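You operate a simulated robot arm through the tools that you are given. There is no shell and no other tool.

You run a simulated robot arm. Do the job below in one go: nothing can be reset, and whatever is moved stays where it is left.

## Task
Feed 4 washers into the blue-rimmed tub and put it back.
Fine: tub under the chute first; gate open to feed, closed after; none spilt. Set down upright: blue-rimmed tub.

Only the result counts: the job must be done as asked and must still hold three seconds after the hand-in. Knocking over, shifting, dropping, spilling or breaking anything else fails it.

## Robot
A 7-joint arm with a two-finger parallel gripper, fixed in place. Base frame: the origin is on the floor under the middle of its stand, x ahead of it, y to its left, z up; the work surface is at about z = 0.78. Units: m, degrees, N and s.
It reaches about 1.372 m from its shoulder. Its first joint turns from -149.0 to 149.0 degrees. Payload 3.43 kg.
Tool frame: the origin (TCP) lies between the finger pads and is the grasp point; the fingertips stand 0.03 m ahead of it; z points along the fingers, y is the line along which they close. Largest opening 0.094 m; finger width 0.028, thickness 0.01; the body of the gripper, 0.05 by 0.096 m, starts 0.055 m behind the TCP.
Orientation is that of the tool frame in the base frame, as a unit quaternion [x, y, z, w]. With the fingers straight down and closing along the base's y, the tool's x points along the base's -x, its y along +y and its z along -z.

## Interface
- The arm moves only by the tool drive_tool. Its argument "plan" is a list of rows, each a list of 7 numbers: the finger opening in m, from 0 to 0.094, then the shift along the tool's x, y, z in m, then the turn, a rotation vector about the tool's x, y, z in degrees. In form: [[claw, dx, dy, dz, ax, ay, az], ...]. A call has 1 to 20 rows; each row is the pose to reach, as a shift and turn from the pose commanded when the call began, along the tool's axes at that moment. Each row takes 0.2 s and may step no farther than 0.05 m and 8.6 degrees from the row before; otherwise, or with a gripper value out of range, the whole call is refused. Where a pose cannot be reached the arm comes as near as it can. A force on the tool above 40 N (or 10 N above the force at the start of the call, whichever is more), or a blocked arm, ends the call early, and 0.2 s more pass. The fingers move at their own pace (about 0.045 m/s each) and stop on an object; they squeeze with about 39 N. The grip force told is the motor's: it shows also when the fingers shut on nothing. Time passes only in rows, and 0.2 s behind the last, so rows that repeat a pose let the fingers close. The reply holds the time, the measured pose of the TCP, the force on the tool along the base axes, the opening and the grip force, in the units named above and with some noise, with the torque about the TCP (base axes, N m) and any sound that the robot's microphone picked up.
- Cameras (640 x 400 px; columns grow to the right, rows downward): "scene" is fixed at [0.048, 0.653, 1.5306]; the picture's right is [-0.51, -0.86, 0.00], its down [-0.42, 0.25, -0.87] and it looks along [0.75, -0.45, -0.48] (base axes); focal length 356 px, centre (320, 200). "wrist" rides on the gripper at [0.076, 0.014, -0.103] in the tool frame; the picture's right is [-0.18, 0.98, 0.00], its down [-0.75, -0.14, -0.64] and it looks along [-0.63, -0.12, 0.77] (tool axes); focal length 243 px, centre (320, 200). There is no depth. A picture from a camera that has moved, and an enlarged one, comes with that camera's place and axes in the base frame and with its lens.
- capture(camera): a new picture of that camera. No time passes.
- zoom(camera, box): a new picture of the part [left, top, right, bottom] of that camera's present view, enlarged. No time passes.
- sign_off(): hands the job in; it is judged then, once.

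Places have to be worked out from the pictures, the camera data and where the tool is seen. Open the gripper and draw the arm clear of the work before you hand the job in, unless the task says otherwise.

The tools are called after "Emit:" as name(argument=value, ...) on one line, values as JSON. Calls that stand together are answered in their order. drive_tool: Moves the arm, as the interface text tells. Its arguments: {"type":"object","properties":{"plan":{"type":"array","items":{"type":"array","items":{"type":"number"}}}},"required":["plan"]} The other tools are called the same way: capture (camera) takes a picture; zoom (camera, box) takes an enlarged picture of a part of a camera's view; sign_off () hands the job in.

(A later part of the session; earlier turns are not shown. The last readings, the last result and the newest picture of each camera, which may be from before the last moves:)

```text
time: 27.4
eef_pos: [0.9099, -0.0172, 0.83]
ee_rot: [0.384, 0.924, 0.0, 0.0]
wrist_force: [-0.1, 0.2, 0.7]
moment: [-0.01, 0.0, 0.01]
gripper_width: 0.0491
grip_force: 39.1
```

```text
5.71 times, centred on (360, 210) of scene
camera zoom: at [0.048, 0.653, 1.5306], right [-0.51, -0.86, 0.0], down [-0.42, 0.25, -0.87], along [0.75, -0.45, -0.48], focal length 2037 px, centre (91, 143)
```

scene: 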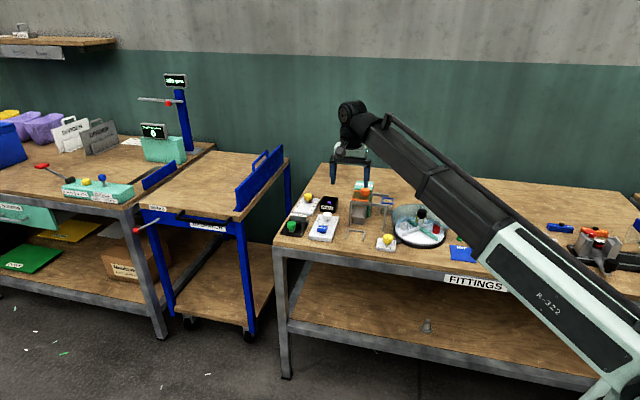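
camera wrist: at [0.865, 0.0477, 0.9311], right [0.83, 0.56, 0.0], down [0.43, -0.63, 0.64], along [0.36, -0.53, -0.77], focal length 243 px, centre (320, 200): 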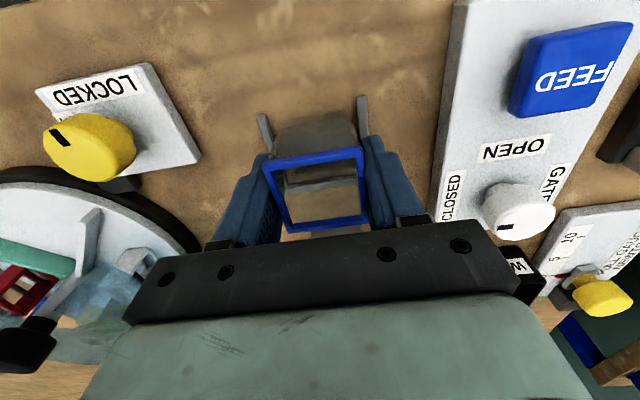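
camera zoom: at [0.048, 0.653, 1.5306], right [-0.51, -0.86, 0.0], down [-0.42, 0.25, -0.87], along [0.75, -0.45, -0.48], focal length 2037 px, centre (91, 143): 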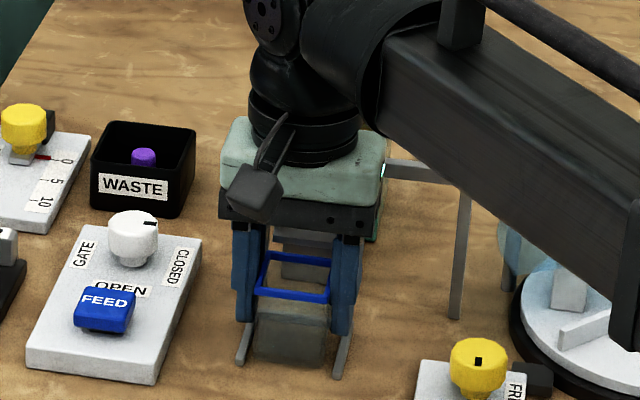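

The tub is in the nest without contact, its back about level with the chute lip. I lower the last 2–3 mm to the bench and nudge 2 mm toward the back wall, watching the force.

Emit:
drive_tool(plan=[[0.0, 0, 0, 0.001, 0, 0, 0], [0.0, 0, 0, 0.002, 0, 0, 0], [0.0, -0.001, 0, 0.002, 0, 0, 0], [0.0, -0.002, 0, 0.002, 0, 0, 0]])

Emit:
zoom(camera="wrist", box=[220, 80, 420, 240])

Emit:
zoom(camera="scene", box=[342, 200, 378, 244])

```text
time: 28.4
eef_pos: [0.9113, -0.0186, 0.8263]
ee_rot: [0.383, 0.924, 0.0, 0.0]
wrist_force: [0.8, -1.1, -0.2]
moment: [0.01, -0.01, -0.02]
gripper_width: 0.0492
grip_force: 38.9
```

```text
2.50 times, centred on (320, 160) of wrist
camera zoom: at [0.8668, 0.0461, 0.9291], right [0.83, 0.56, 0.0], down [0.43, -0.63, 0.64], along [0.36, -0.53, -0.77], focal length 606 px, centre (320, 300)
```

zoom: 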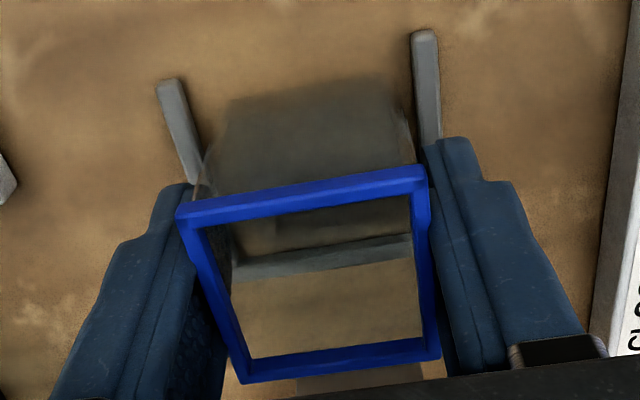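

```text
9.09 times, centred on (360, 222) of scene
camera zoom: at [0.048, 0.653, 1.5306], right [-0.51, -0.86, 0.0], down [-0.42, 0.25, -0.87], along [0.75, -0.45, -0.48], focal length 3241 px, centre (-44, 0)
```

zoom: 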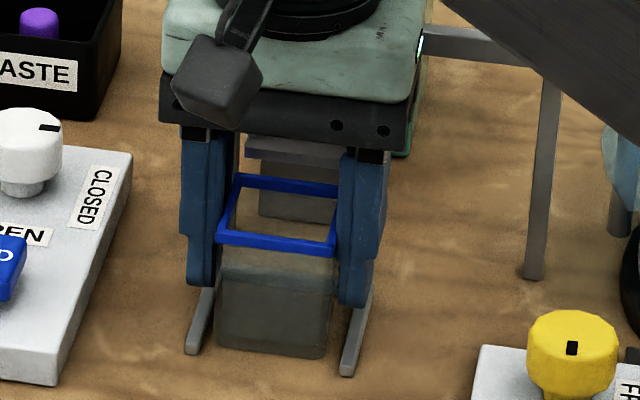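

No contact with the back wall yet (about 1 N of noise). I nudge another 2 mm back.

Emit:
drive_tool(plan=[[0.0, -0.001, 0, 0, 0, 0, 0], [0.0, -0.002, 0, 0, 0, 0, 0]])

Emit:
zoom(camera="wrist", box=[270, 120, 370, 240])

```text
time: 29.0
eef_pos: [0.9116, -0.0199, 0.8267]
ee_rot: [0.382, 0.924, 0.0, 0.0]
wrist_force: [-0.5, 0.8, 0.1]
moment: [-0.02, 0.0, 0.02]
gripper_width: 0.0492
grip_force: 39.4
```

```text
3.33 times, centred on (320, 180) of wrist
camera zoom: at [0.8678, 0.0442, 0.929], right [0.83, 0.56, 0.0], down [0.43, -0.63, 0.64], along [0.36, -0.53, -0.77], focal length 809 px, centre (320, 267)
```

zoom: 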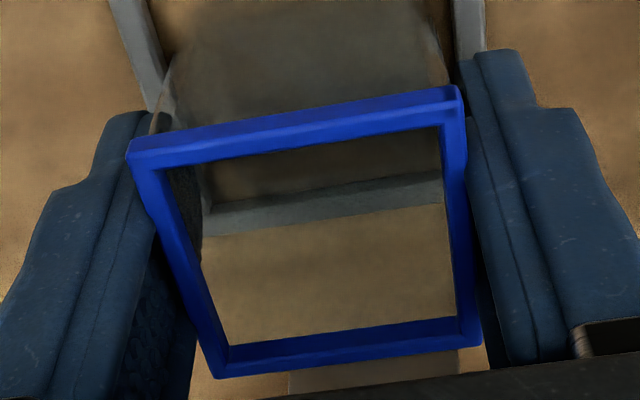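

The tub seems to be just touching the back wall now (force swung to about -1 N along the depth axis) and sits on the bench. I open the fingers in place to 0.072 m and then look before lifting away.

Emit:
drive_tool(plan=[[0.055, 0, 0, 0, 0, 0, 0], [0.065, 0, 0, 0, 0, 0, 0], [0.072, 0, 0, 0, 0, 0, 0], [0.072, 0, 0, 0, 0, 0, 0]])

Emit:
zoom(camera="wrist", box=[220, 80, 420, 240])

Emit:
zoom(camera="scene", box=[335, 190, 385, 250])

```text
time: 30.0
eef_pos: [0.9127, -0.0205, 0.8276]
ee_rot: [0.382, 0.924, 0.0, 0.0]
wrist_force: [0.6, -0.1, -0.2]
moment: [-0.01, 0.01, 0.01]
gripper_width: 0.0719
grip_force: 0.1
```

```text
2.50 times, centred on (320, 160) of wrist
camera zoom: at [0.8678, 0.0443, 0.929], right [0.83, 0.56, 0.0], down [0.43, -0.63, 0.64], along [0.36, -0.53, -0.77], focal length 606 px, centre (320, 300)
```

zoom: 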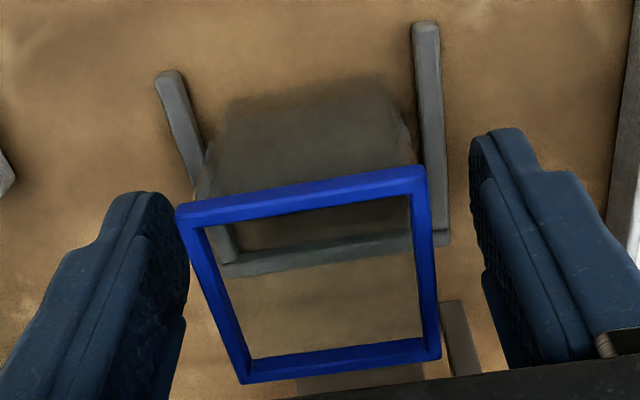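

```text
6.67 times, centred on (360, 220) of scene
camera zoom: at [0.048, 0.653, 1.5306], right [-0.51, -0.86, 0.0], down [-0.42, 0.25, -0.87], along [0.75, -0.45, -0.48], focal length 2376 px, centre (53, 67)
```

zoom: 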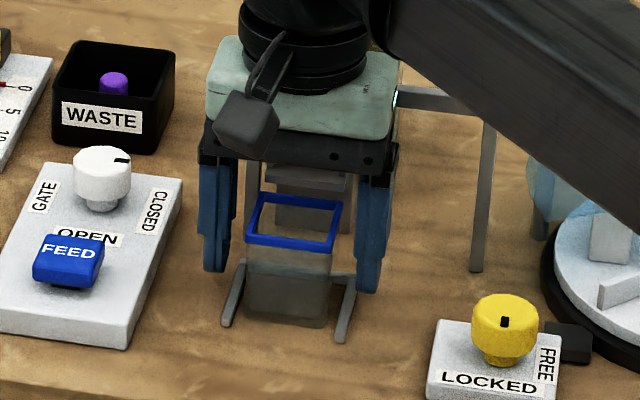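

The tub stands free in the nest. I lift straight up to z≈0.95 and look at the tub, chute and gate panel.

Emit:
drive_tool(plan=[[0.072, 0, 0, -0.01, 0, 0, 0], [0.072, 0, 0, -0.03, 0, 0, 0], [0.072, 0, 0, -0.06, 0, 0, 0], [0.072, 0, 0, -0.09, 0, 0, 0], [0.072, 0, 0, -0.12, 0, 0, 0], [0.072, 0.03, 0, -0.15, 0, 0, 0], [0.072, 0.06, 0.03, -0.16, 0, 0, 0], [0.072, 0.06, 0.07, -0.16, 0, 0, 0]])

Emit:
capture(camera="wrist")

Emit:
zoom(camera="wrist", box=[180, 60, 480, 250])

Emit:
zoom(camera="scene", box=[340, 190, 385, 250])

Emit:
zoom(camera="scene", box=[308, 198, 348, 246])

```text
time: 31.8
eef_pos: [0.9199, 0.0723, 0.9874]
ee_rot: [0.382, 0.924, -0.001, 0.0]
wrist_force: [0.2, 0.1, 0.2]
moment: [0.01, 0.0, -0.01]
gripper_width: 0.072
grip_force: 0.0
```

```text
taken
camera wrist: at [0.8764, 0.1362, 1.0896], right [0.83, 0.56, 0.0], down [0.43, -0.63, 0.64], along [0.36, -0.53, -0.77], focal length 243 px, centre (320, 200)
```

wrist: 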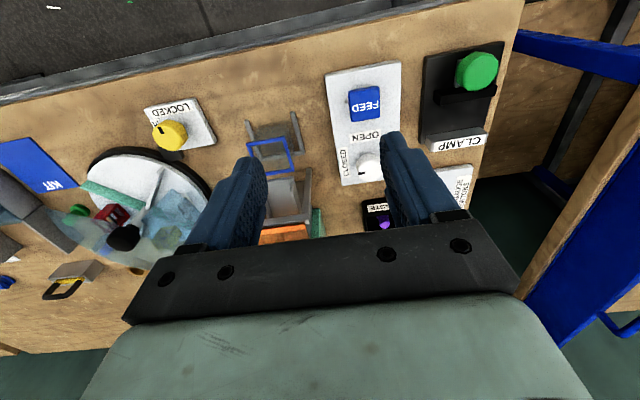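

```text
2.11 times, centred on (330, 155) of wrist
camera zoom: at [0.8764, 0.1362, 1.0896], right [0.83, 0.56, 0.0], down [0.43, -0.63, 0.64], along [0.36, -0.53, -0.77], focal length 511 px, centre (299, 295)
```

zoom: 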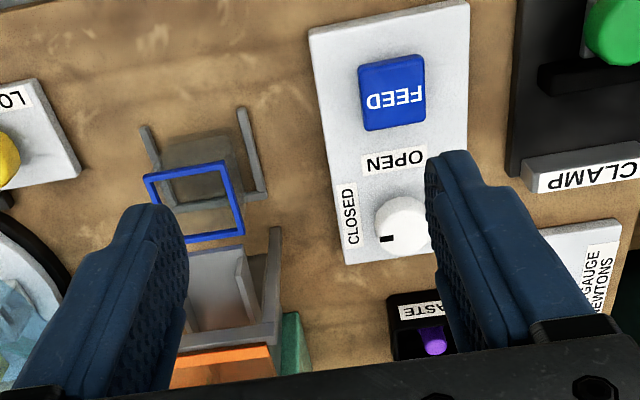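

```text
6.67 times, centred on (362, 220) of scene
camera zoom: at [0.048, 0.653, 1.5306], right [-0.51, -0.86, 0.0], down [-0.42, 0.25, -0.87], along [0.75, -0.45, -0.48], focal length 2376 px, centre (37, 67)
```

zoom: 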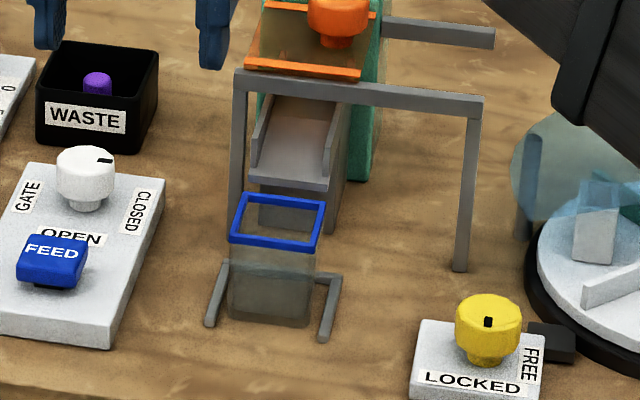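

```text
8.33 times, centred on (328, 222) of scene
camera zoom: at [0.048, 0.653, 1.5306], right [-0.51, -0.86, 0.0], down [-0.42, 0.25, -0.87], along [0.75, -0.45, -0.48], focal length 2971 px, centre (253, 17)
```

zoom: 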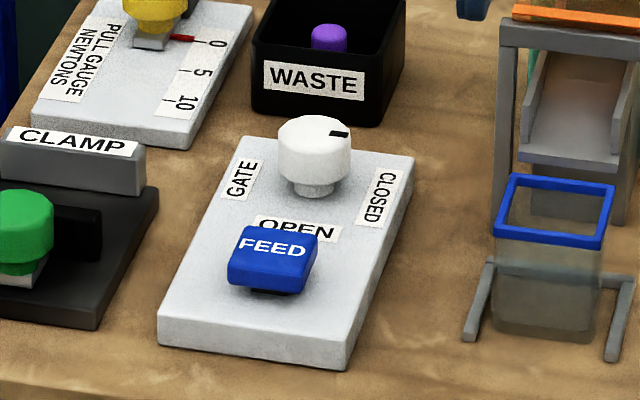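

The tub stands in the nest right under the chute lip. The gate pointer is at CLOSED, and the knob centre is near (1.021, 0.035) with its top at z≈0.826. I go above the knob, turning the tool back 45° so there is room to turn it 90° clockwise.

Emit:
drive_tool(plan=[[0.06, -0.01, 0.007, 0.0, 0, 0, -7.5], [0.06, -0.03, 0.015, 0.005, 0, 0, -15], [0.06, -0.05, 0.024, 0.015, 0, 0, -22.5], [0.06, -0.07, 0.033, 0.025, 0, 0, -30], [0.06, -0.085, 0.04, 0.035, 0, 0, -37.5], [0.06, -0.0977, 0.045, 0.045, 0, 0, -45], [0.06, -0.0977, 0.045, 0.05, 0, 0, -45]])

Emit:
capture(camera="wrist")

Emit:
zoom(camera="wrist", box=[220, 60, 420, 220])

Emit:
zoom(camera="scene", box=[300, 170, 370, 245])

```text
time: 33.4
eef_pos: [1.0208, 0.0345, 0.9372]
ee_rot: [-0.001, 1.0, 0.0, 0.0]
wrist_force: [0.0, 0.4, -0.1]
moment: [0.03, -0.01, -0.01]
gripper_width: 0.0599
grip_force: 0.0
```

```text
taken
camera wrist: at [0.9438, 0.0494, 1.0389], right [0.18, 0.98, 0.0], down [0.75, -0.14, 0.64], along [0.63, -0.12, -0.77], focal length 243 px, centre (320, 200)
```

wrist: 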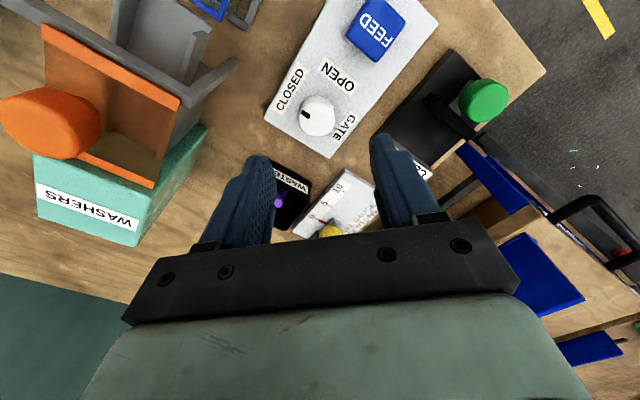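

```text
2.50 times, centred on (320, 140) of wrist
camera zoom: at [0.9438, 0.0494, 1.0389], right [0.18, 0.98, 0.0], down [0.75, -0.14, 0.64], along [0.63, -0.12, -0.77], focal length 606 px, centre (320, 350)
```

zoom: 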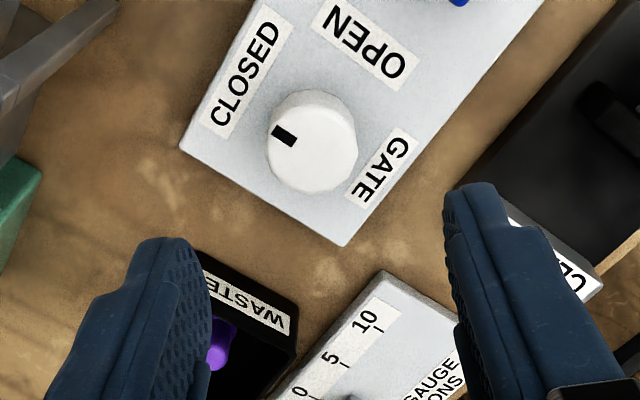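

```text
5.33 times, centred on (335, 208) of scene
camera zoom: at [0.048, 0.653, 1.5306], right [-0.51, -0.86, 0.0], down [-0.42, 0.25, -0.87], along [0.75, -0.45, -0.48], focal length 1901 px, centre (240, 160)
```

zoom: 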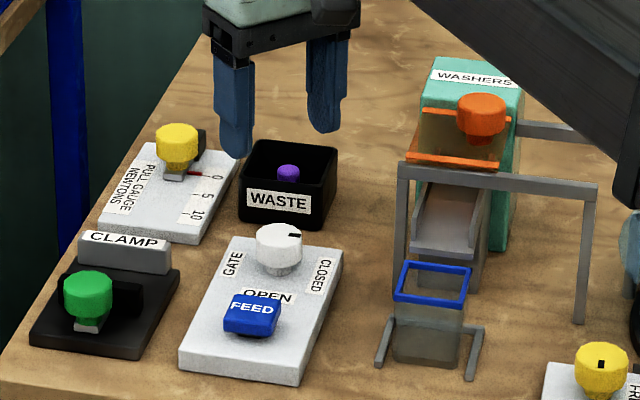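

The knob is centred close to the TCP: I compute (1.023, 0.033) for its axis versus a TCP at (1.020, 0.035). I correct by 3 mm, lower the fingers astride it to z≈0.832 and close.

Emit:
drive_tool(plan=[[0.06, -0.0034, -0.0021, 0.02, 0, 0, 0], [0.06, -0.0034, -0.0021, 0.045, 0, 0, 0], [0.06, -0.0034, -0.0021, 0.07, 0, 0, 0], [0.06, -0.0034, -0.0021, 0.09, 0, 0, 0], [0.06, -0.0034, -0.0021, 0.1, 0, 0, 0], [0.06, -0.0034, -0.0021, 0.104, 0, 0, 0]])

Emit:
zoom(camera="wrist", box=[200, 80, 440, 260])

Emit:
zoom(camera="scene", box=[300, 180, 360, 250])

```text
time: 34.8
eef_pos: [1.0241, 0.0324, 0.8322]
ee_rot: [0.0, 1.0, 0.0, 0.0]
wrist_force: [-0.3, -0.3, -0.3]
moment: [0.0, -0.01, 0.0]
gripper_width: 0.0599
grip_force: 0.1
```

```text
2.22 times, centred on (320, 170) of wrist
camera zoom: at [0.9466, 0.0464, 0.9345], right [0.18, 0.98, 0.0], down [0.75, -0.14, 0.64], along [0.63, -0.12, -0.77], focal length 539 px, centre (320, 267)
```

zoom: 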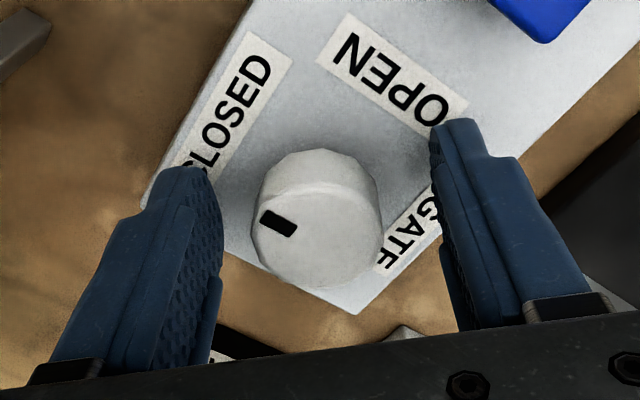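

```text
5.71 times, centred on (330, 215) of scene
camera zoom: at [0.048, 0.653, 1.5306], right [-0.51, -0.86, 0.0], down [-0.42, 0.25, -0.87], along [0.75, -0.45, -0.48], focal length 2037 px, centre (263, 114)
```

zoom: 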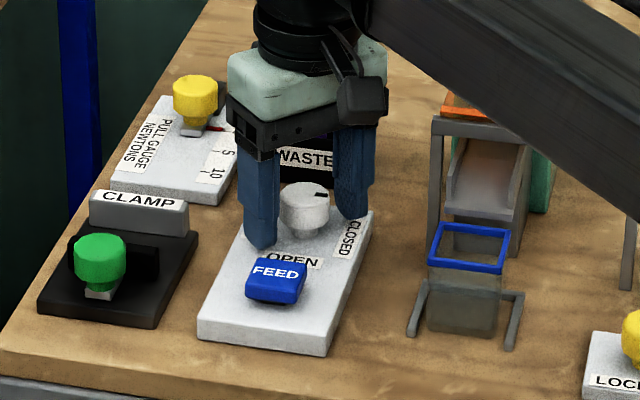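

Fingers straddle the knob with no contact. I shift 2.5 mm to centre on its axis and close on it.

Emit:
drive_tool(plan=[[0.06, -0.0025, -0.001, 0.0, 0, 0, 0], [0.03, -0.0025, -0.001, 0.0, 0, 0, 0], [0.0, -0.0025, -0.001, 0.0, 0, 0, 0], [0.0, -0.0025, -0.001, 0.0, 0, 0, 0], [0.0, -0.0025, -0.001, 0.0, 0, 0, 0]])

Emit:
zoom(camera="wrist", box=[200, 80, 440, 260])

```text
time: 36.0
eef_pos: [1.0256, 0.03, 0.8344]
ee_rot: [0.0, 1.0, 0.0, -0.001]
wrist_force: [-0.1, -6.1, -1.7]
moment: [0.09, 0.06, -0.03]
gripper_width: 0.0331
grip_force: 45.1
```

```text
2.22 times, centred on (320, 170) of wrist
camera zoom: at [0.9491, 0.0452, 0.9351], right [0.18, 0.98, 0.0], down [0.75, -0.14, 0.64], along [0.63, -0.12, -0.77], focal length 539 px, centre (320, 267)
```

zoom: 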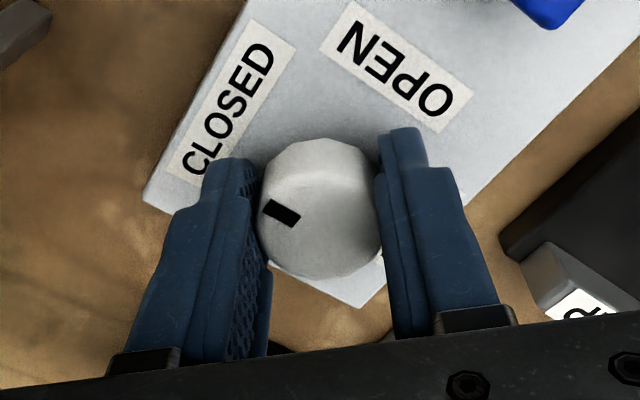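

The knob is held (0.033 m, 45 N). A 6 N sideways load says its axis is slightly toward -y, so I ease 1.5 mm that way and turn the knob clockwise 90° toward OPEN.

Emit:
drive_tool(plan=[[0.0, 0, -0.0015, 0, 0, 0, 0], [0.0, 0, -0.0015, 0, 0, 0, 7.5], [0.0, 0, -0.0015, 0, 0, 0, 15], [0.0, 0, -0.0015, 0, 0, 0, 22.5], [0.0, 0, -0.0015, 0, 0, 0, 30], [0.0, 0, -0.0015, 0, 0, 0, 37.5], [0.0, 0, -0.0015, 0, 0, 0, 45], [0.0, 0, -0.0015, 0, 0, 0, 52.5], [0.0, 0, -0.0015, 0, 0, 0, 60], [0.0, 0, -0.0015, 0, 0, 0, 67.5], [0.0, 0, -0.0015, 0, 0, 0, 75], [0.0, 0, -0.0015, 0, 0, 0, 82.5], [0.0, 0, -0.0015, 0, 0, 0, 90]])

Emit:
zoom(camera="wrist", box=[200, 80, 440, 260])

Emit:
zoom(camera="scene", box=[300, 180, 360, 250])

```text
time: 38.8
eef_pos: [1.0274, 0.0316, 0.833]
ee_rot: [0.708, 0.706, 0.001, 0.0]
wrist_force: [13.4, 23.4, 2.1]
moment: [-0.53, 0.06, 0.24]
gripper_width: 0.0329
grip_force: 45.3
```

```text
2.22 times, centred on (320, 170) of wrist
camera zoom: at [1.0411, 0.1084, 0.9352], right [0.98, -0.19, 0.0], down [-0.14, -0.75, 0.64], along [-0.12, -0.63, -0.77], focal length 539 px, centre (320, 267)
```

zoom: 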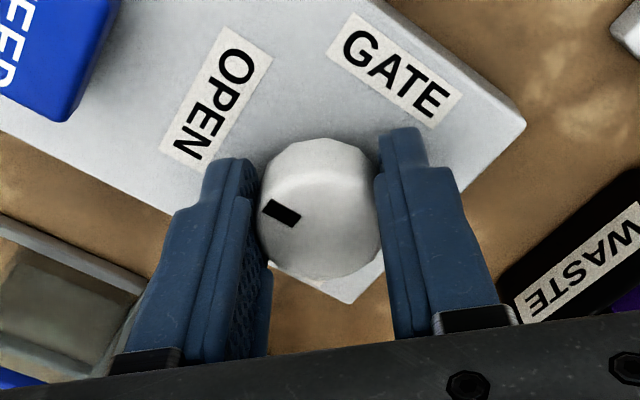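

```text
5.71 times, centred on (330, 215) of scene
camera zoom: at [0.048, 0.653, 1.5306], right [-0.51, -0.86, 0.0], down [-0.42, 0.25, -0.87], along [0.75, -0.45, -0.48], focal length 2037 px, centre (263, 114)
```

zoom: 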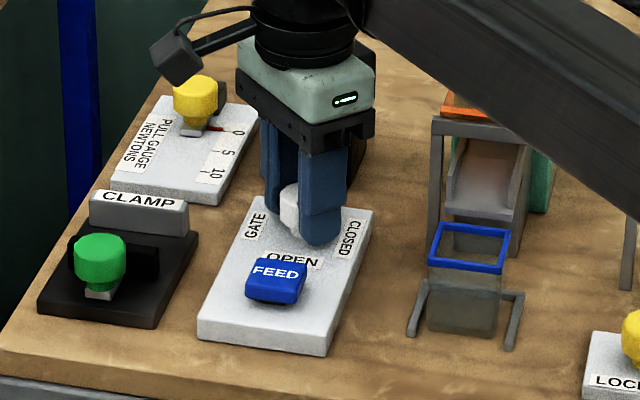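

The pointer now faces OPEN in both views. There is a 27 N side load from a small axis offset, so I relax by about 2–3 mm, open the fingers, and lift clear to check that the knob stays.

Emit:
drive_tool(plan=[[0.0, 0.0012, 0.0008, 0, 0, 0, 0], [0.0, 0.0025, 0.0015, 0, 0, 0, 0], [0.04, 0.0025, 0.0015, 0, 0, 0, 0], [0.06, 0.0025, 0.0015, 0, 0, 0, 0], [0.06, 0.0025, 0.0015, 0, 0, 0, 0], [0.06, 0.0025, 0.0015, -0.02, 0, 0, 0], [0.06, 0.0025, 0.0015, -0.05, 0, 0, 0], [0.06, 0.0025, 0.0015, -0.085, 0, 0, 0]])

Emit:
capture(camera="wrist")

Emit:
zoom(camera="scene", box=[300, 190, 390, 250])

```text
time: 40.6
eef_pos: [1.0277, 0.035, 0.9205]
ee_rot: [0.707, 0.707, 0.0, 0.001]
wrist_force: [0.1, -0.6, -0.3]
moment: [0.03, 0.01, 0.0]
gripper_width: 0.06
grip_force: 0.1
```

```text
taken
camera wrist: at [1.0411, 0.1118, 1.0208], right [0.98, -0.18, 0.0], down [-0.14, -0.75, 0.64], along [-0.12, -0.63, -0.77], focal length 243 px, centre (320, 200)
```

wrist: 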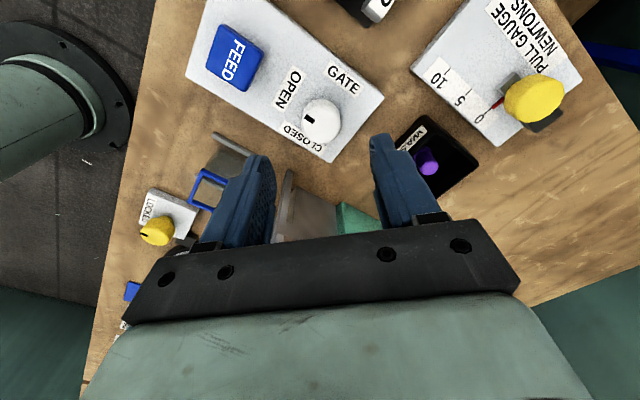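

```text
6.67 times, centred on (345, 220) of scene
camera zoom: at [0.048, 0.653, 1.5306], right [-0.51, -0.86, 0.0], down [-0.42, 0.25, -0.87], along [0.75, -0.45, -0.48], focal length 2376 px, centre (153, 67)
```

zoom: 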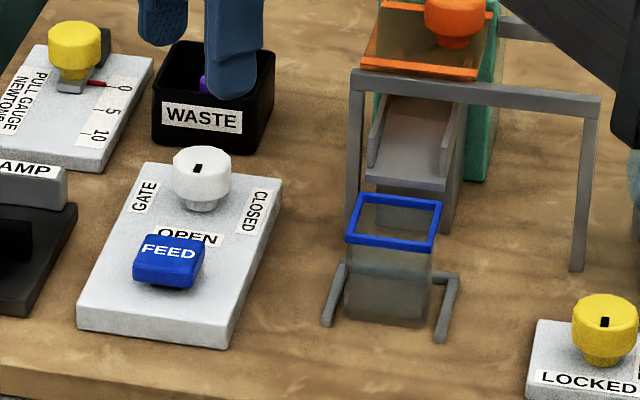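

The gate pointer holds at OPEN and nothing has flowed yet; the tub is still in place and empty. I move over the FEED button at about (0.970, 0.090), closing the fingers and turning the tool to line up with the bench.

Emit:
drive_tool(plan=[[0.03, 0.009, -0.0095, 0.0, 0, 0, -7.5], [0.0, 0.018, -0.019, 0.003, 0, 0, -15], [0.0, 0.027, -0.0285, 0.006, 0, 0, -22.5], [0.0, 0.036, -0.038, 0.01, 0, 0, -30], [0.0, 0.045, -0.0475, 0.014, 0, 0, -37.5], [0.0, 0.054, -0.057, 0.018, 0, 0, -45], [0.0, 0.054, -0.057, 0.018, 0, 0, -45]])

Emit:
capture(camera="wrist")

Emit:
zoom(camera="wrist", box=[220, 60, 420, 230])

Emit:
zoom(camera="scene", box=[295, 180, 365, 250])

```text
time: 42.2
eef_pos: [0.9699, 0.0863, 0.9003]
ee_rot: [0.382, 0.924, 0.0, 0.0]
wrist_force: [0.6, -0.4, 0.0]
moment: [-0.01, -0.01, 0.0]
gripper_width: 0.0002
grip_force: 32.7
```

```text
taken
camera wrist: at [0.9258, 0.1514, 1.0018], right [0.82, 0.57, 0.0], down [0.43, -0.63, 0.64], along [0.36, -0.53, -0.77], focal length 243 px, centre (320, 200)
```

wrist: 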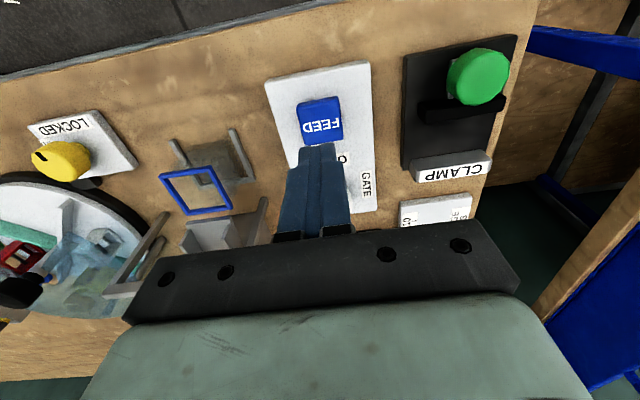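

```text
2.35 times, centred on (320, 145) of wrist
camera zoom: at [0.9258, 0.1514, 1.0018], right [0.82, 0.57, 0.0], down [0.43, -0.63, 0.64], along [0.36, -0.53, -0.77], focal length 571 px, centre (320, 329)
```

zoom: 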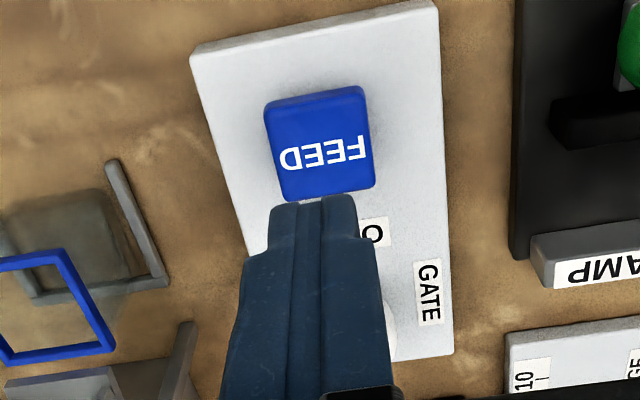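

```text
5.71 times, centred on (330, 215) of scene
camera zoom: at [0.048, 0.653, 1.5306], right [-0.51, -0.86, 0.0], down [-0.42, 0.25, -0.87], along [0.75, -0.45, -0.48], focal length 2037 px, centre (263, 114)
```

zoom: 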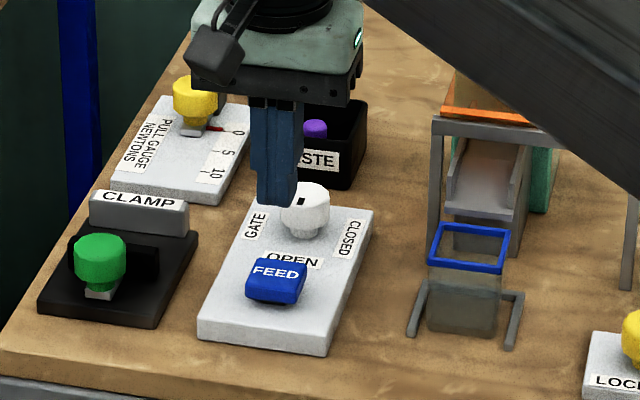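

The button centre projects to (0.968, 0.090), with the closed fingertips practically above it. I lower to just above the button top (~z 0.817).

Emit:
drive_tool(plan=[[0.0, 0.0024, 0.0008, 0.015, 0, 0, 0], [0.0, 0.0024, 0.0008, 0.032, 0, 0, 0], [0.0, 0.0024, 0.0008, 0.043, 0, 0, 0], [0.0, 0.0024, 0.0008, 0.048, 0, 0, 0]])

Emit:
zoom(camera="scene", box=[305, 205, 345, 245])

Emit:
zoom(camera="wrist", box=[220, 60, 420, 230])

```text
time: 43.2
eef_pos: [0.9707, 0.0894, 0.8516]
ee_rot: [0.383, 0.924, 0.001, 0.0]
wrist_force: [0.2, 0.2, 0.0]
moment: [-0.03, 0.0, 0.01]
gripper_width: 0.0
grip_force: 33.5
```

```text
10.00 times, centred on (325, 225) of scene
camera zoom: at [0.048, 0.653, 1.5306], right [-0.51, -0.86, 0.0], down [-0.42, 0.25, -0.87], along [0.75, -0.45, -0.48], focal length 3565 px, centre (270, -50)
```

zoom: 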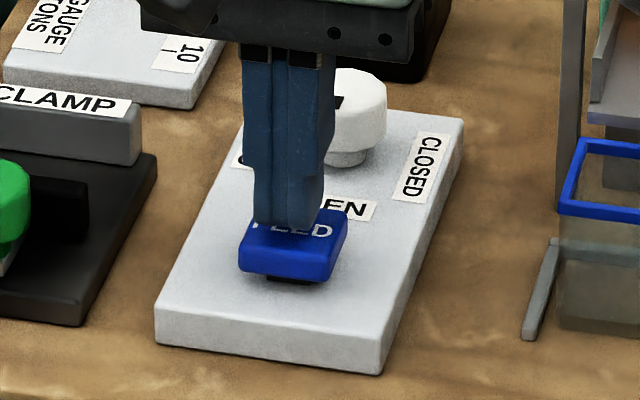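

```text
2.35 times, centred on (320, 145) of wrist
camera zoom: at [0.9254, 0.154, 0.954], right [0.83, 0.56, 0.0], down [0.43, -0.63, 0.64], along [0.36, -0.53, -0.77], focal length 571 px, centre (320, 329)
```

zoom: 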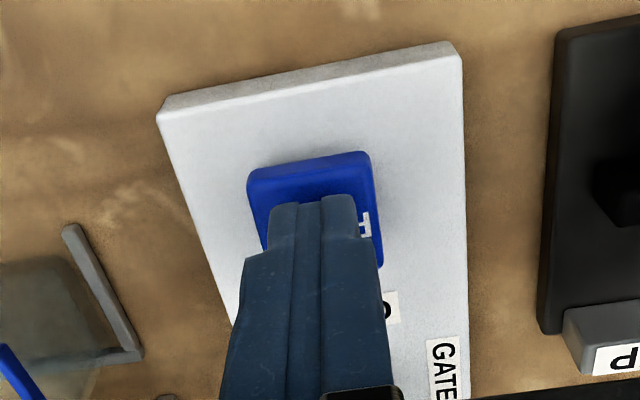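

Tips are just above the button, about central. I press down in 1.5 mm steps and listen for a click.

Emit:
drive_tool(plan=[[0.0, 0, 0, 0.0015, 0, 0, 0], [0.0, 0, 0, 0.003, 0, 0, 0], [0.0, 0, 0, 0.0045, 0, 0, 0], [0.0, 0, 0, 0.006, 0, 0, 0]])

Emit:
zoom(camera="scene", box=[305, 195, 385, 250])

```text
time: 44.2
eef_pos: [0.969, 0.0908, 0.8455]
ee_rot: [0.383, 0.924, 0.001, -0.001]
wrist_force: [-0.1, -0.5, 1.7]
moment: [-0.01, 0.02, 0.04]
gripper_width: 0.0
grip_force: 32.8
```

```text
7.27 times, centred on (345, 222) of scene
camera zoom: at [0.048, 0.653, 1.5306], right [-0.51, -0.86, 0.0], down [-0.42, 0.25, -0.87], along [0.75, -0.45, -0.48], focal length 2592 px, centre (138, 36)
```

zoom: 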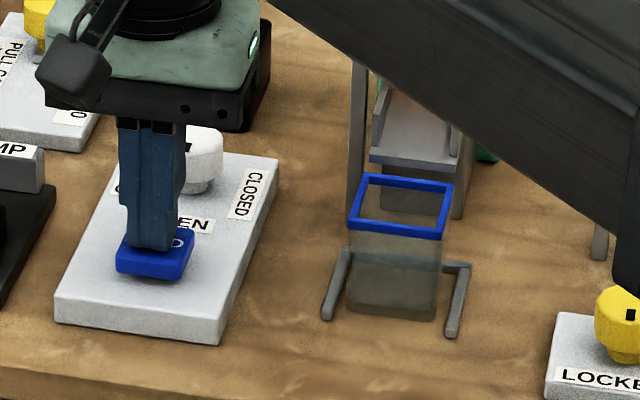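

A 1.7 N upward reaction: the tips now rest on the button. I press on in 1 mm steps.

Emit:
drive_tool(plan=[[0.0, 0, 0, 0.001, 0, 0, 0], [0.0, 0, 0, 0.002, 0, 0, 0], [0.0, 0, 0, 0.003, 0, 0, 0]])

Emit:
zoom(camera="scene", box=[305, 195, 385, 250])

```text
time: 45.0
eef_pos: [0.969, 0.09, 0.844]
ee_rot: [0.383, 0.924, 0.0, 0.0]
wrist_force: [0.5, 0.6, 2.3]
moment: [0.06, 0.01, -0.02]
gripper_width: 0.0001
grip_force: 33.0
heard: click
```

```text
7.27 times, centred on (345, 222) of scene
camera zoom: at [0.048, 0.653, 1.5306], right [-0.51, -0.86, 0.0], down [-0.42, 0.25, -0.87], along [0.75, -0.45, -0.48], focal length 2592 px, centre (138, 36)
```

zoom: 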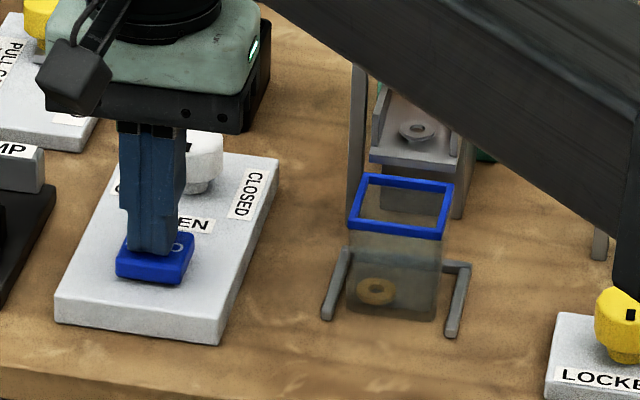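

A click, and the view shows one washer in the tub and a second on the chute, so it may keep feeding while held. I release the button at once and count.

Emit:
drive_tool(plan=[[0.0, 0, 0, -0.012, 0, 0, 0]])

Emit:
zoom(camera="scene", box=[345, 200, 385, 245])

```text
time: 45.4
eef_pos: [0.9688, 0.0894, 0.8549]
ee_rot: [0.383, 0.924, 0.0, 0.0]
wrist_force: [0.1, 1.4, 0.7]
moment: [-0.01, 0.01, -0.02]
gripper_width: 0.0
grip_force: 32.5
```

```text
8.89 times, centred on (365, 222) of scene
camera zoom: at [0.048, 0.653, 1.5306], right [-0.51, -0.86, 0.0], down [-0.42, 0.25, -0.87], along [0.75, -0.45, -0.48], focal length 3169 px, centre (-80, 0)
```

zoom: 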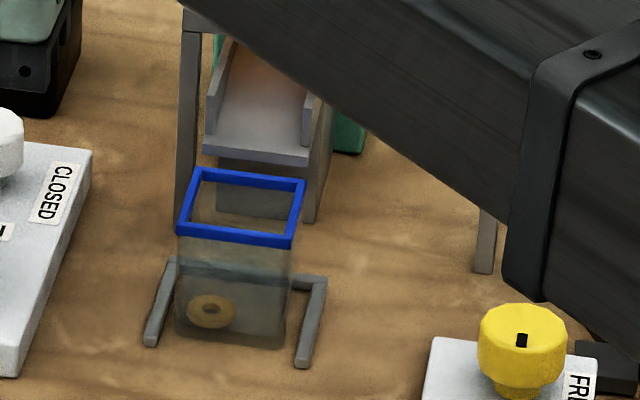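

The chute is clear now and I see a ring in the tub, perhaps two stacked. I let a moment pass while hovering and look closer.

Emit:
drive_tool(plan=[[0.0, 0, 0, -0.005, 0, 0, 0], [0.0, 0, 0, -0.005, 0, 0, 0]])

Emit:
zoom(camera="scene", box=[354, 212, 376, 246])

Emit:
zoom(camera="wrist", box=[100, 100, 320, 260])

Emit:
capture(camera="wrist")

```text
time: 46.0
eef_pos: [0.9694, 0.0886, 0.8602]
ee_rot: [0.382, 0.924, 0.0, 0.0]
wrist_force: [-0.1, 0.0, 0.2]
moment: [0.0, 0.0, -0.02]
gripper_width: 0.0
grip_force: 32.8
```

```text
11.76 times, centred on (365, 229) of scene
camera zoom: at [0.048, 0.653, 1.5306], right [-0.51, -0.86, 0.0], down [-0.42, 0.25, -0.87], along [0.75, -0.45, -0.48], focal length 4194 px, centre (-209, -141)
```

zoom: 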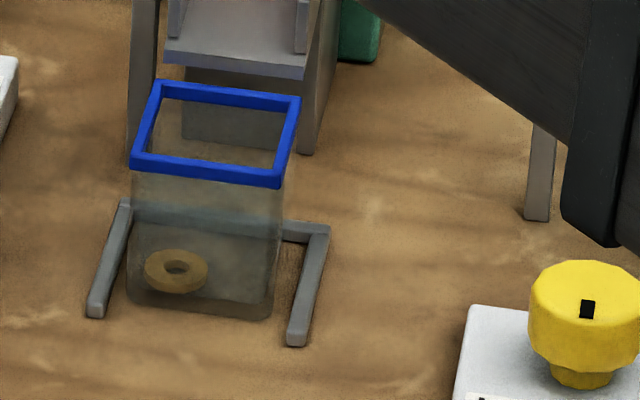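

```text
2.50 times, centred on (210, 180) of wrist
camera zoom: at [0.925, 0.1535, 0.9625], right [0.83, 0.56, 0.0], down [0.43, -0.63, 0.64], along [0.36, -0.53, -0.77], focal length 606 px, centre (595, 250)
```

zoom: 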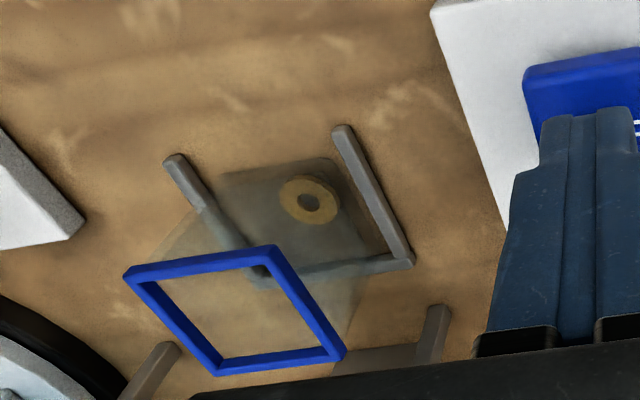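

```text
taken
camera wrist: at [0.925, 0.1535, 0.9625], right [0.83, 0.56, 0.0], down [0.43, -0.63, 0.64], along [0.36, -0.53, -0.77], focal length 243 px, centre (320, 200)
```

wrist: 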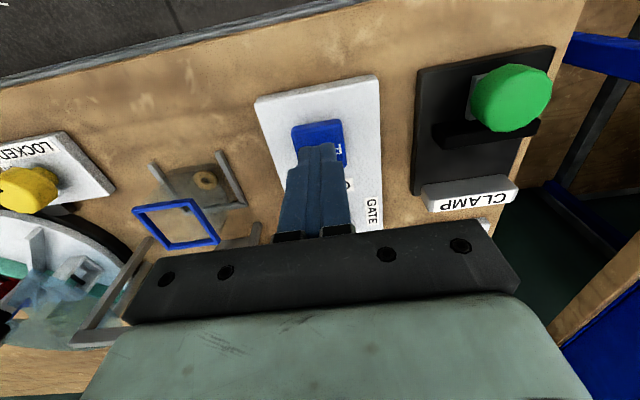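

I zoom in further to tell whether that is one washer or two, and check around the nest for a stray one.

Emit:
zoom(camera="scene", box=[358, 228, 370, 240])

Emit:
zoom(camera="wrist", box=[180, 155, 240, 205])

Emit:
zoom(camera="scene", box=[330, 200, 410, 280])

```text
16.00 times, centred on (364, 234) of scene
camera zoom: at [0.048, 0.653, 1.5306], right [-0.51, -0.86, 0.0], down [-0.42, 0.25, -0.87], along [0.75, -0.45, -0.48], focal length 5704 px, centre (-384, -344)
```

zoom: 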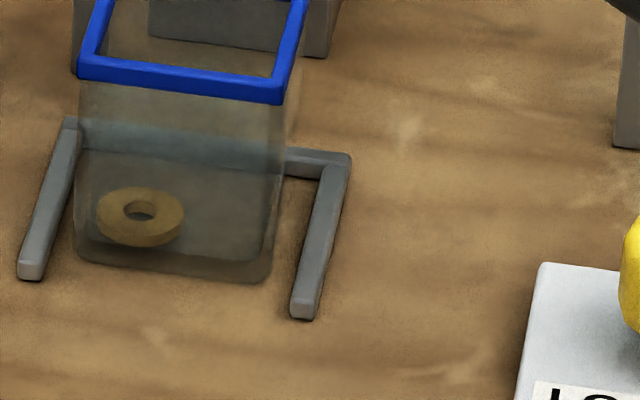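

```text
8.00 times, centred on (210, 180) of wrist
camera zoom: at [0.925, 0.1535, 0.9625], right [0.83, 0.56, 0.0], down [0.43, -0.63, 0.64], along [0.36, -0.53, -0.77], focal length 1941 px, centre (1200, 360)
```

zoom: 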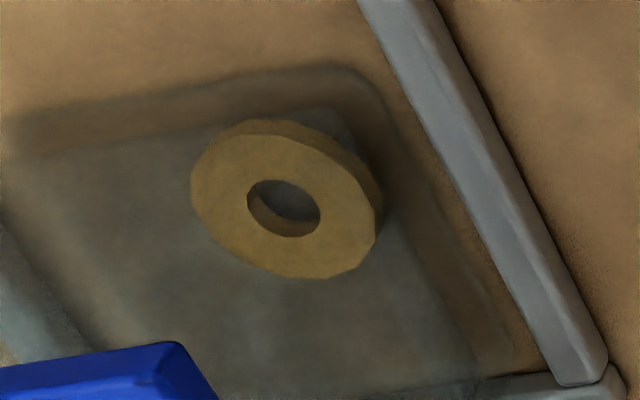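

```text
5.00 times, centred on (370, 240) of scene
camera zoom: at [0.048, 0.653, 1.5306], right [-0.51, -0.86, 0.0], down [-0.42, 0.25, -0.87], along [0.75, -0.45, -0.48], focal length 1782 px, centre (70, 0)
```

zoom: 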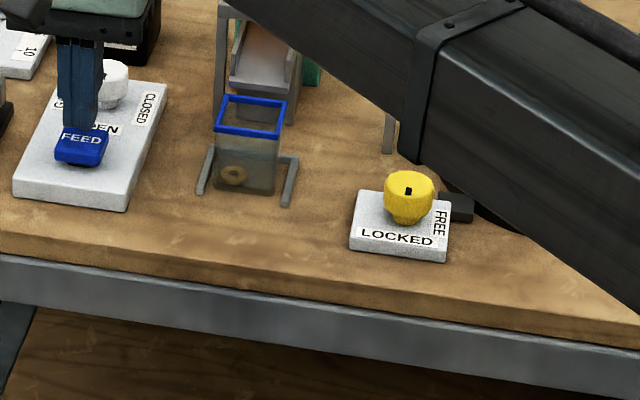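

It looks like a single thick washer in the tub, so I need to find out where the one on the chute went. I raise the tool and shift toward the tub to look down into it and around the chute.

Emit:
drive_tool(plan=[[0.0, 0, 0, -0.03, 0, 0, 0], [0.0, 0, -0.01, -0.06, 0, 0, 0], [0.0, 0, -0.025, -0.09, 0, 0, 0], [0.0, 0, -0.045, -0.11, 0, 0, 0]])

Emit:
capture(camera="wrist")

Emit:
zoom(camera="wrist", box=[170, 90, 300, 230])

Emit:
zoom(camera="scene", box=[340, 190, 385, 245])

```text
time: 47.0
eef_pos: [0.9379, 0.0582, 0.97]
ee_rot: [0.383, 0.924, 0.0, 0.0]
wrist_force: [0.0, 0.5, -1.1]
moment: [-0.01, 0.01, 0.02]
gripper_width: 0.0
grip_force: 32.8
```

```text
taken
camera wrist: at [0.8942, 0.1218, 1.0713], right [0.83, 0.56, 0.0], down [0.43, -0.63, 0.64], along [0.36, -0.53, -0.77], focal length 243 px, centre (320, 200)
```

wrist: 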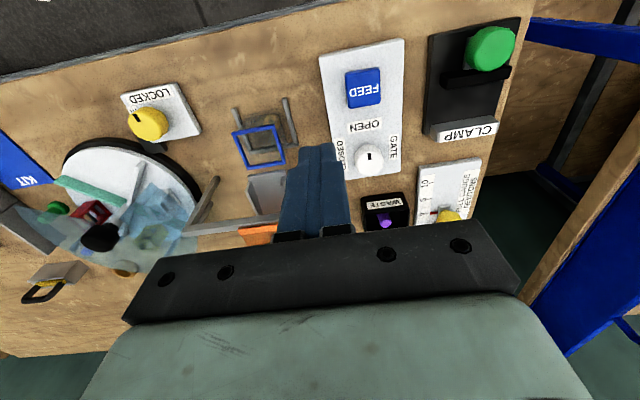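

```text
2.86 times, centred on (235, 160) of wrist
camera zoom: at [0.8942, 0.1218, 1.0713], right [0.83, 0.56, 0.0], down [0.43, -0.63, 0.64], along [0.36, -0.53, -0.77], focal length 693 px, centre (563, 314)
```

zoom: 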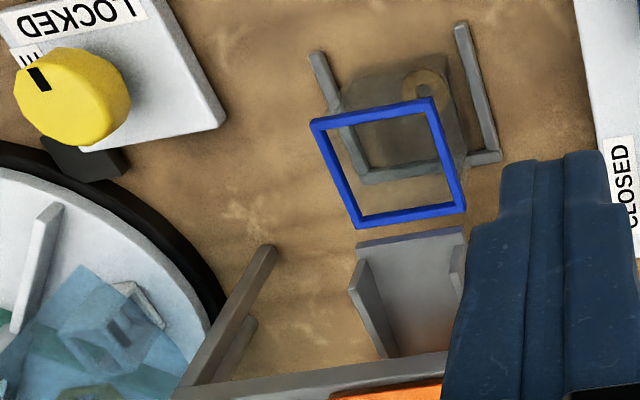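

```text
7.27 times, centred on (362, 218) of scene
camera zoom: at [0.048, 0.653, 1.5306], right [-0.51, -0.86, 0.0], down [-0.42, 0.25, -0.87], along [0.75, -0.45, -0.48], focal length 2592 px, centre (11, 73)
```

zoom: 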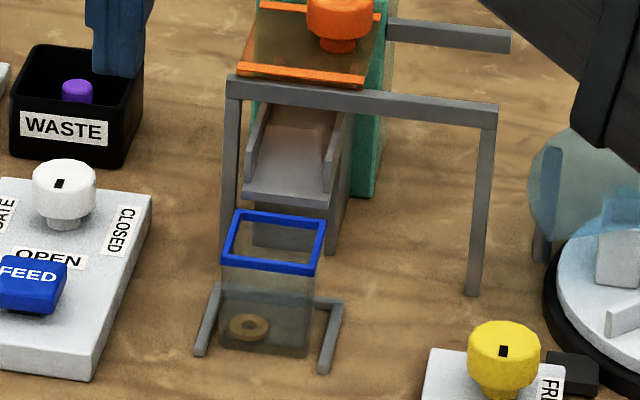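

Nothing lies on the bench or chute. The ring in the tub looks slightly larger than at the click moment, so two may be stacked; I zoom in as far as I can.

Emit:
zoom(camera="wrist", box=[240, 105, 280, 145])

Emit:
zoom(camera="scene", box=[348, 230, 358, 240])

```text
10.00 times, centred on (260, 125) of wrist
camera zoom: at [0.8942, 0.1218, 1.0713], right [0.83, 0.56, 0.0], down [0.43, -0.63, 0.64], along [0.36, -0.53, -0.77], focal length 2426 px, centre (920, 950)
```

zoom: 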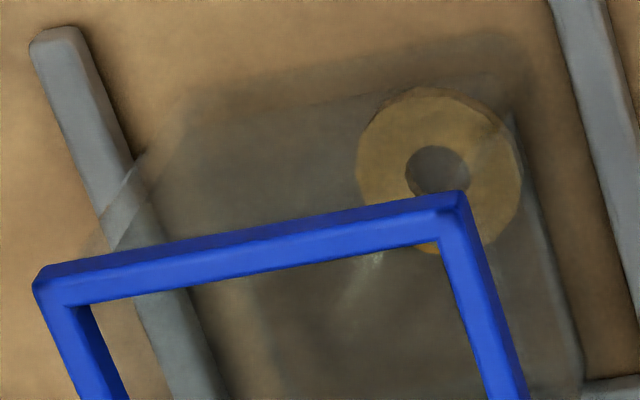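

```text
16.00 times, centred on (353, 235) of scene
camera zoom: at [0.048, 0.653, 1.5306], right [-0.51, -0.86, 0.0], down [-0.42, 0.25, -0.87], along [0.75, -0.45, -0.48], focal length 5704 px, centre (-208, -360)
```

zoom: 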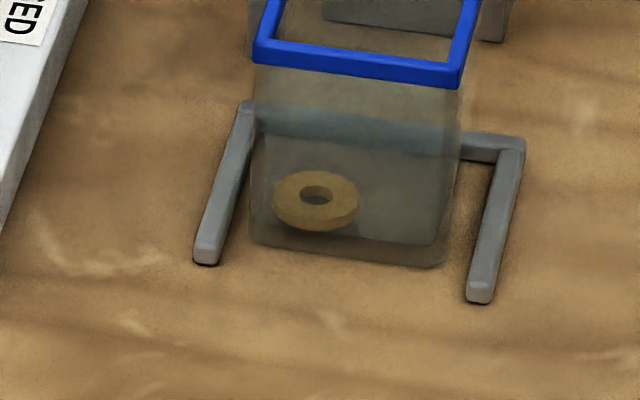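

I can't yet tell one from two for sure, so I place the wrist camera almost vertically above the tub to look straight in through its open top.

Emit:
drive_tool(plan=[[0.0, -0.01, -0.02, -0.012, 0, 0, 0], [0.0, -0.03, -0.045, -0.015, 0, 0, 0], [0.0, -0.053, -0.068, -0.015, 0, 0, 0], [0.0, -0.0729, -0.0874, -0.013, 0, 0, 0]])

Emit:
capture(camera="wrist")

Emit:
zoom(camera="wrist", box=[290, 30, 370, 110])

```text
time: 48.0
eef_pos: [0.9275, -0.0558, 0.9826]
ee_rot: [0.383, 0.924, 0.0, -0.001]
wrist_force: [0.0, -0.7, -0.2]
moment: [0.0, 0.03, 0.04]
gripper_width: 0.0
grip_force: 32.7
```

```text
taken
camera wrist: at [0.8832, 0.0084, 1.0845], right [0.83, 0.56, 0.0], down [0.43, -0.63, 0.64], along [0.36, -0.53, -0.77], focal length 243 px, centre (320, 200)
```

wrist: 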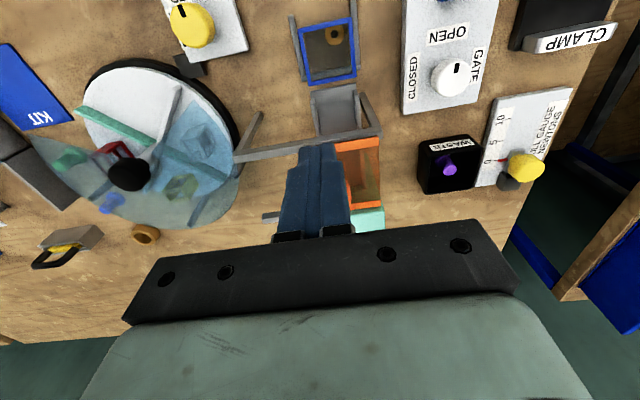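

```text
5.00 times, centred on (330, 70) of wrist
camera zoom: at [0.8832, 0.0084, 1.0845], right [0.83, 0.56, 0.0], down [0.43, -0.63, 0.64], along [0.36, -0.53, -0.77], focal length 1213 px, centre (270, 850)
```

zoom: 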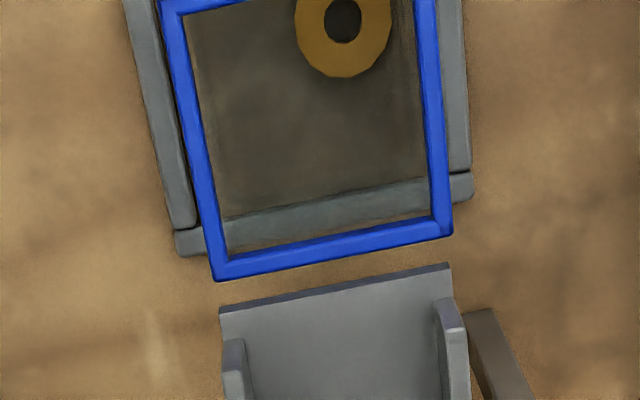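

I see the chute lip ends just about at the tub's rear rim, and the landed washer lies toward the tub's front. I zoom on the washer itself.

Emit:
zoom(camera="wrist", box=[300, 10, 360, 60])

Emit:
zoom(camera="wrist", box=[290, 70, 400, 180])

Emit:
zoom(camera="scene", box=[340, 190, 385, 245])

```text
8.00 times, centred on (330, 35) of wrist
camera zoom: at [0.8832, 0.0084, 1.0845], right [0.83, 0.56, 0.0], down [0.43, -0.63, 0.64], along [0.36, -0.53, -0.77], focal length 1941 px, centre (240, 1520)
```

zoom: 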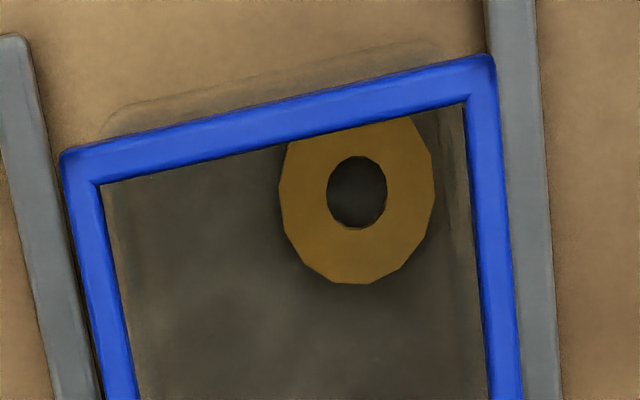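

```text
3.64 times, centred on (345, 125) of wrist
camera zoom: at [0.8832, 0.0084, 1.0845], right [0.83, 0.56, 0.0], down [0.43, -0.63, 0.64], along [0.36, -0.53, -0.77], focal length 882 px, centre (229, 473)
```

zoom: 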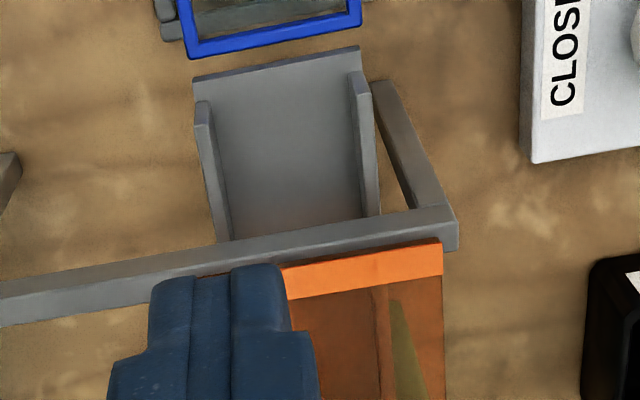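

```text
7.27 times, centred on (362, 218) of scene
camera zoom: at [0.048, 0.653, 1.5306], right [-0.51, -0.86, 0.0], down [-0.42, 0.25, -0.87], along [0.75, -0.45, -0.48], focal length 2592 px, centre (11, 73)
```

zoom: 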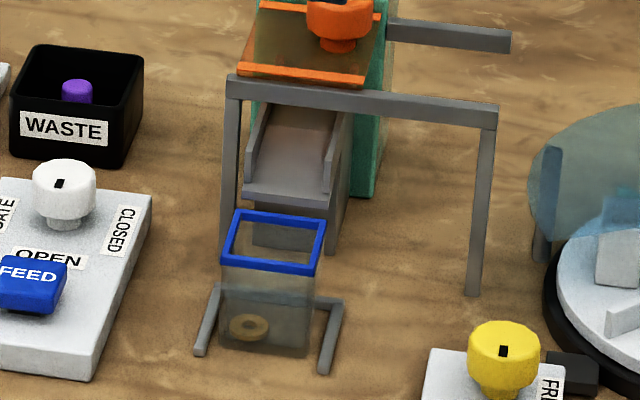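

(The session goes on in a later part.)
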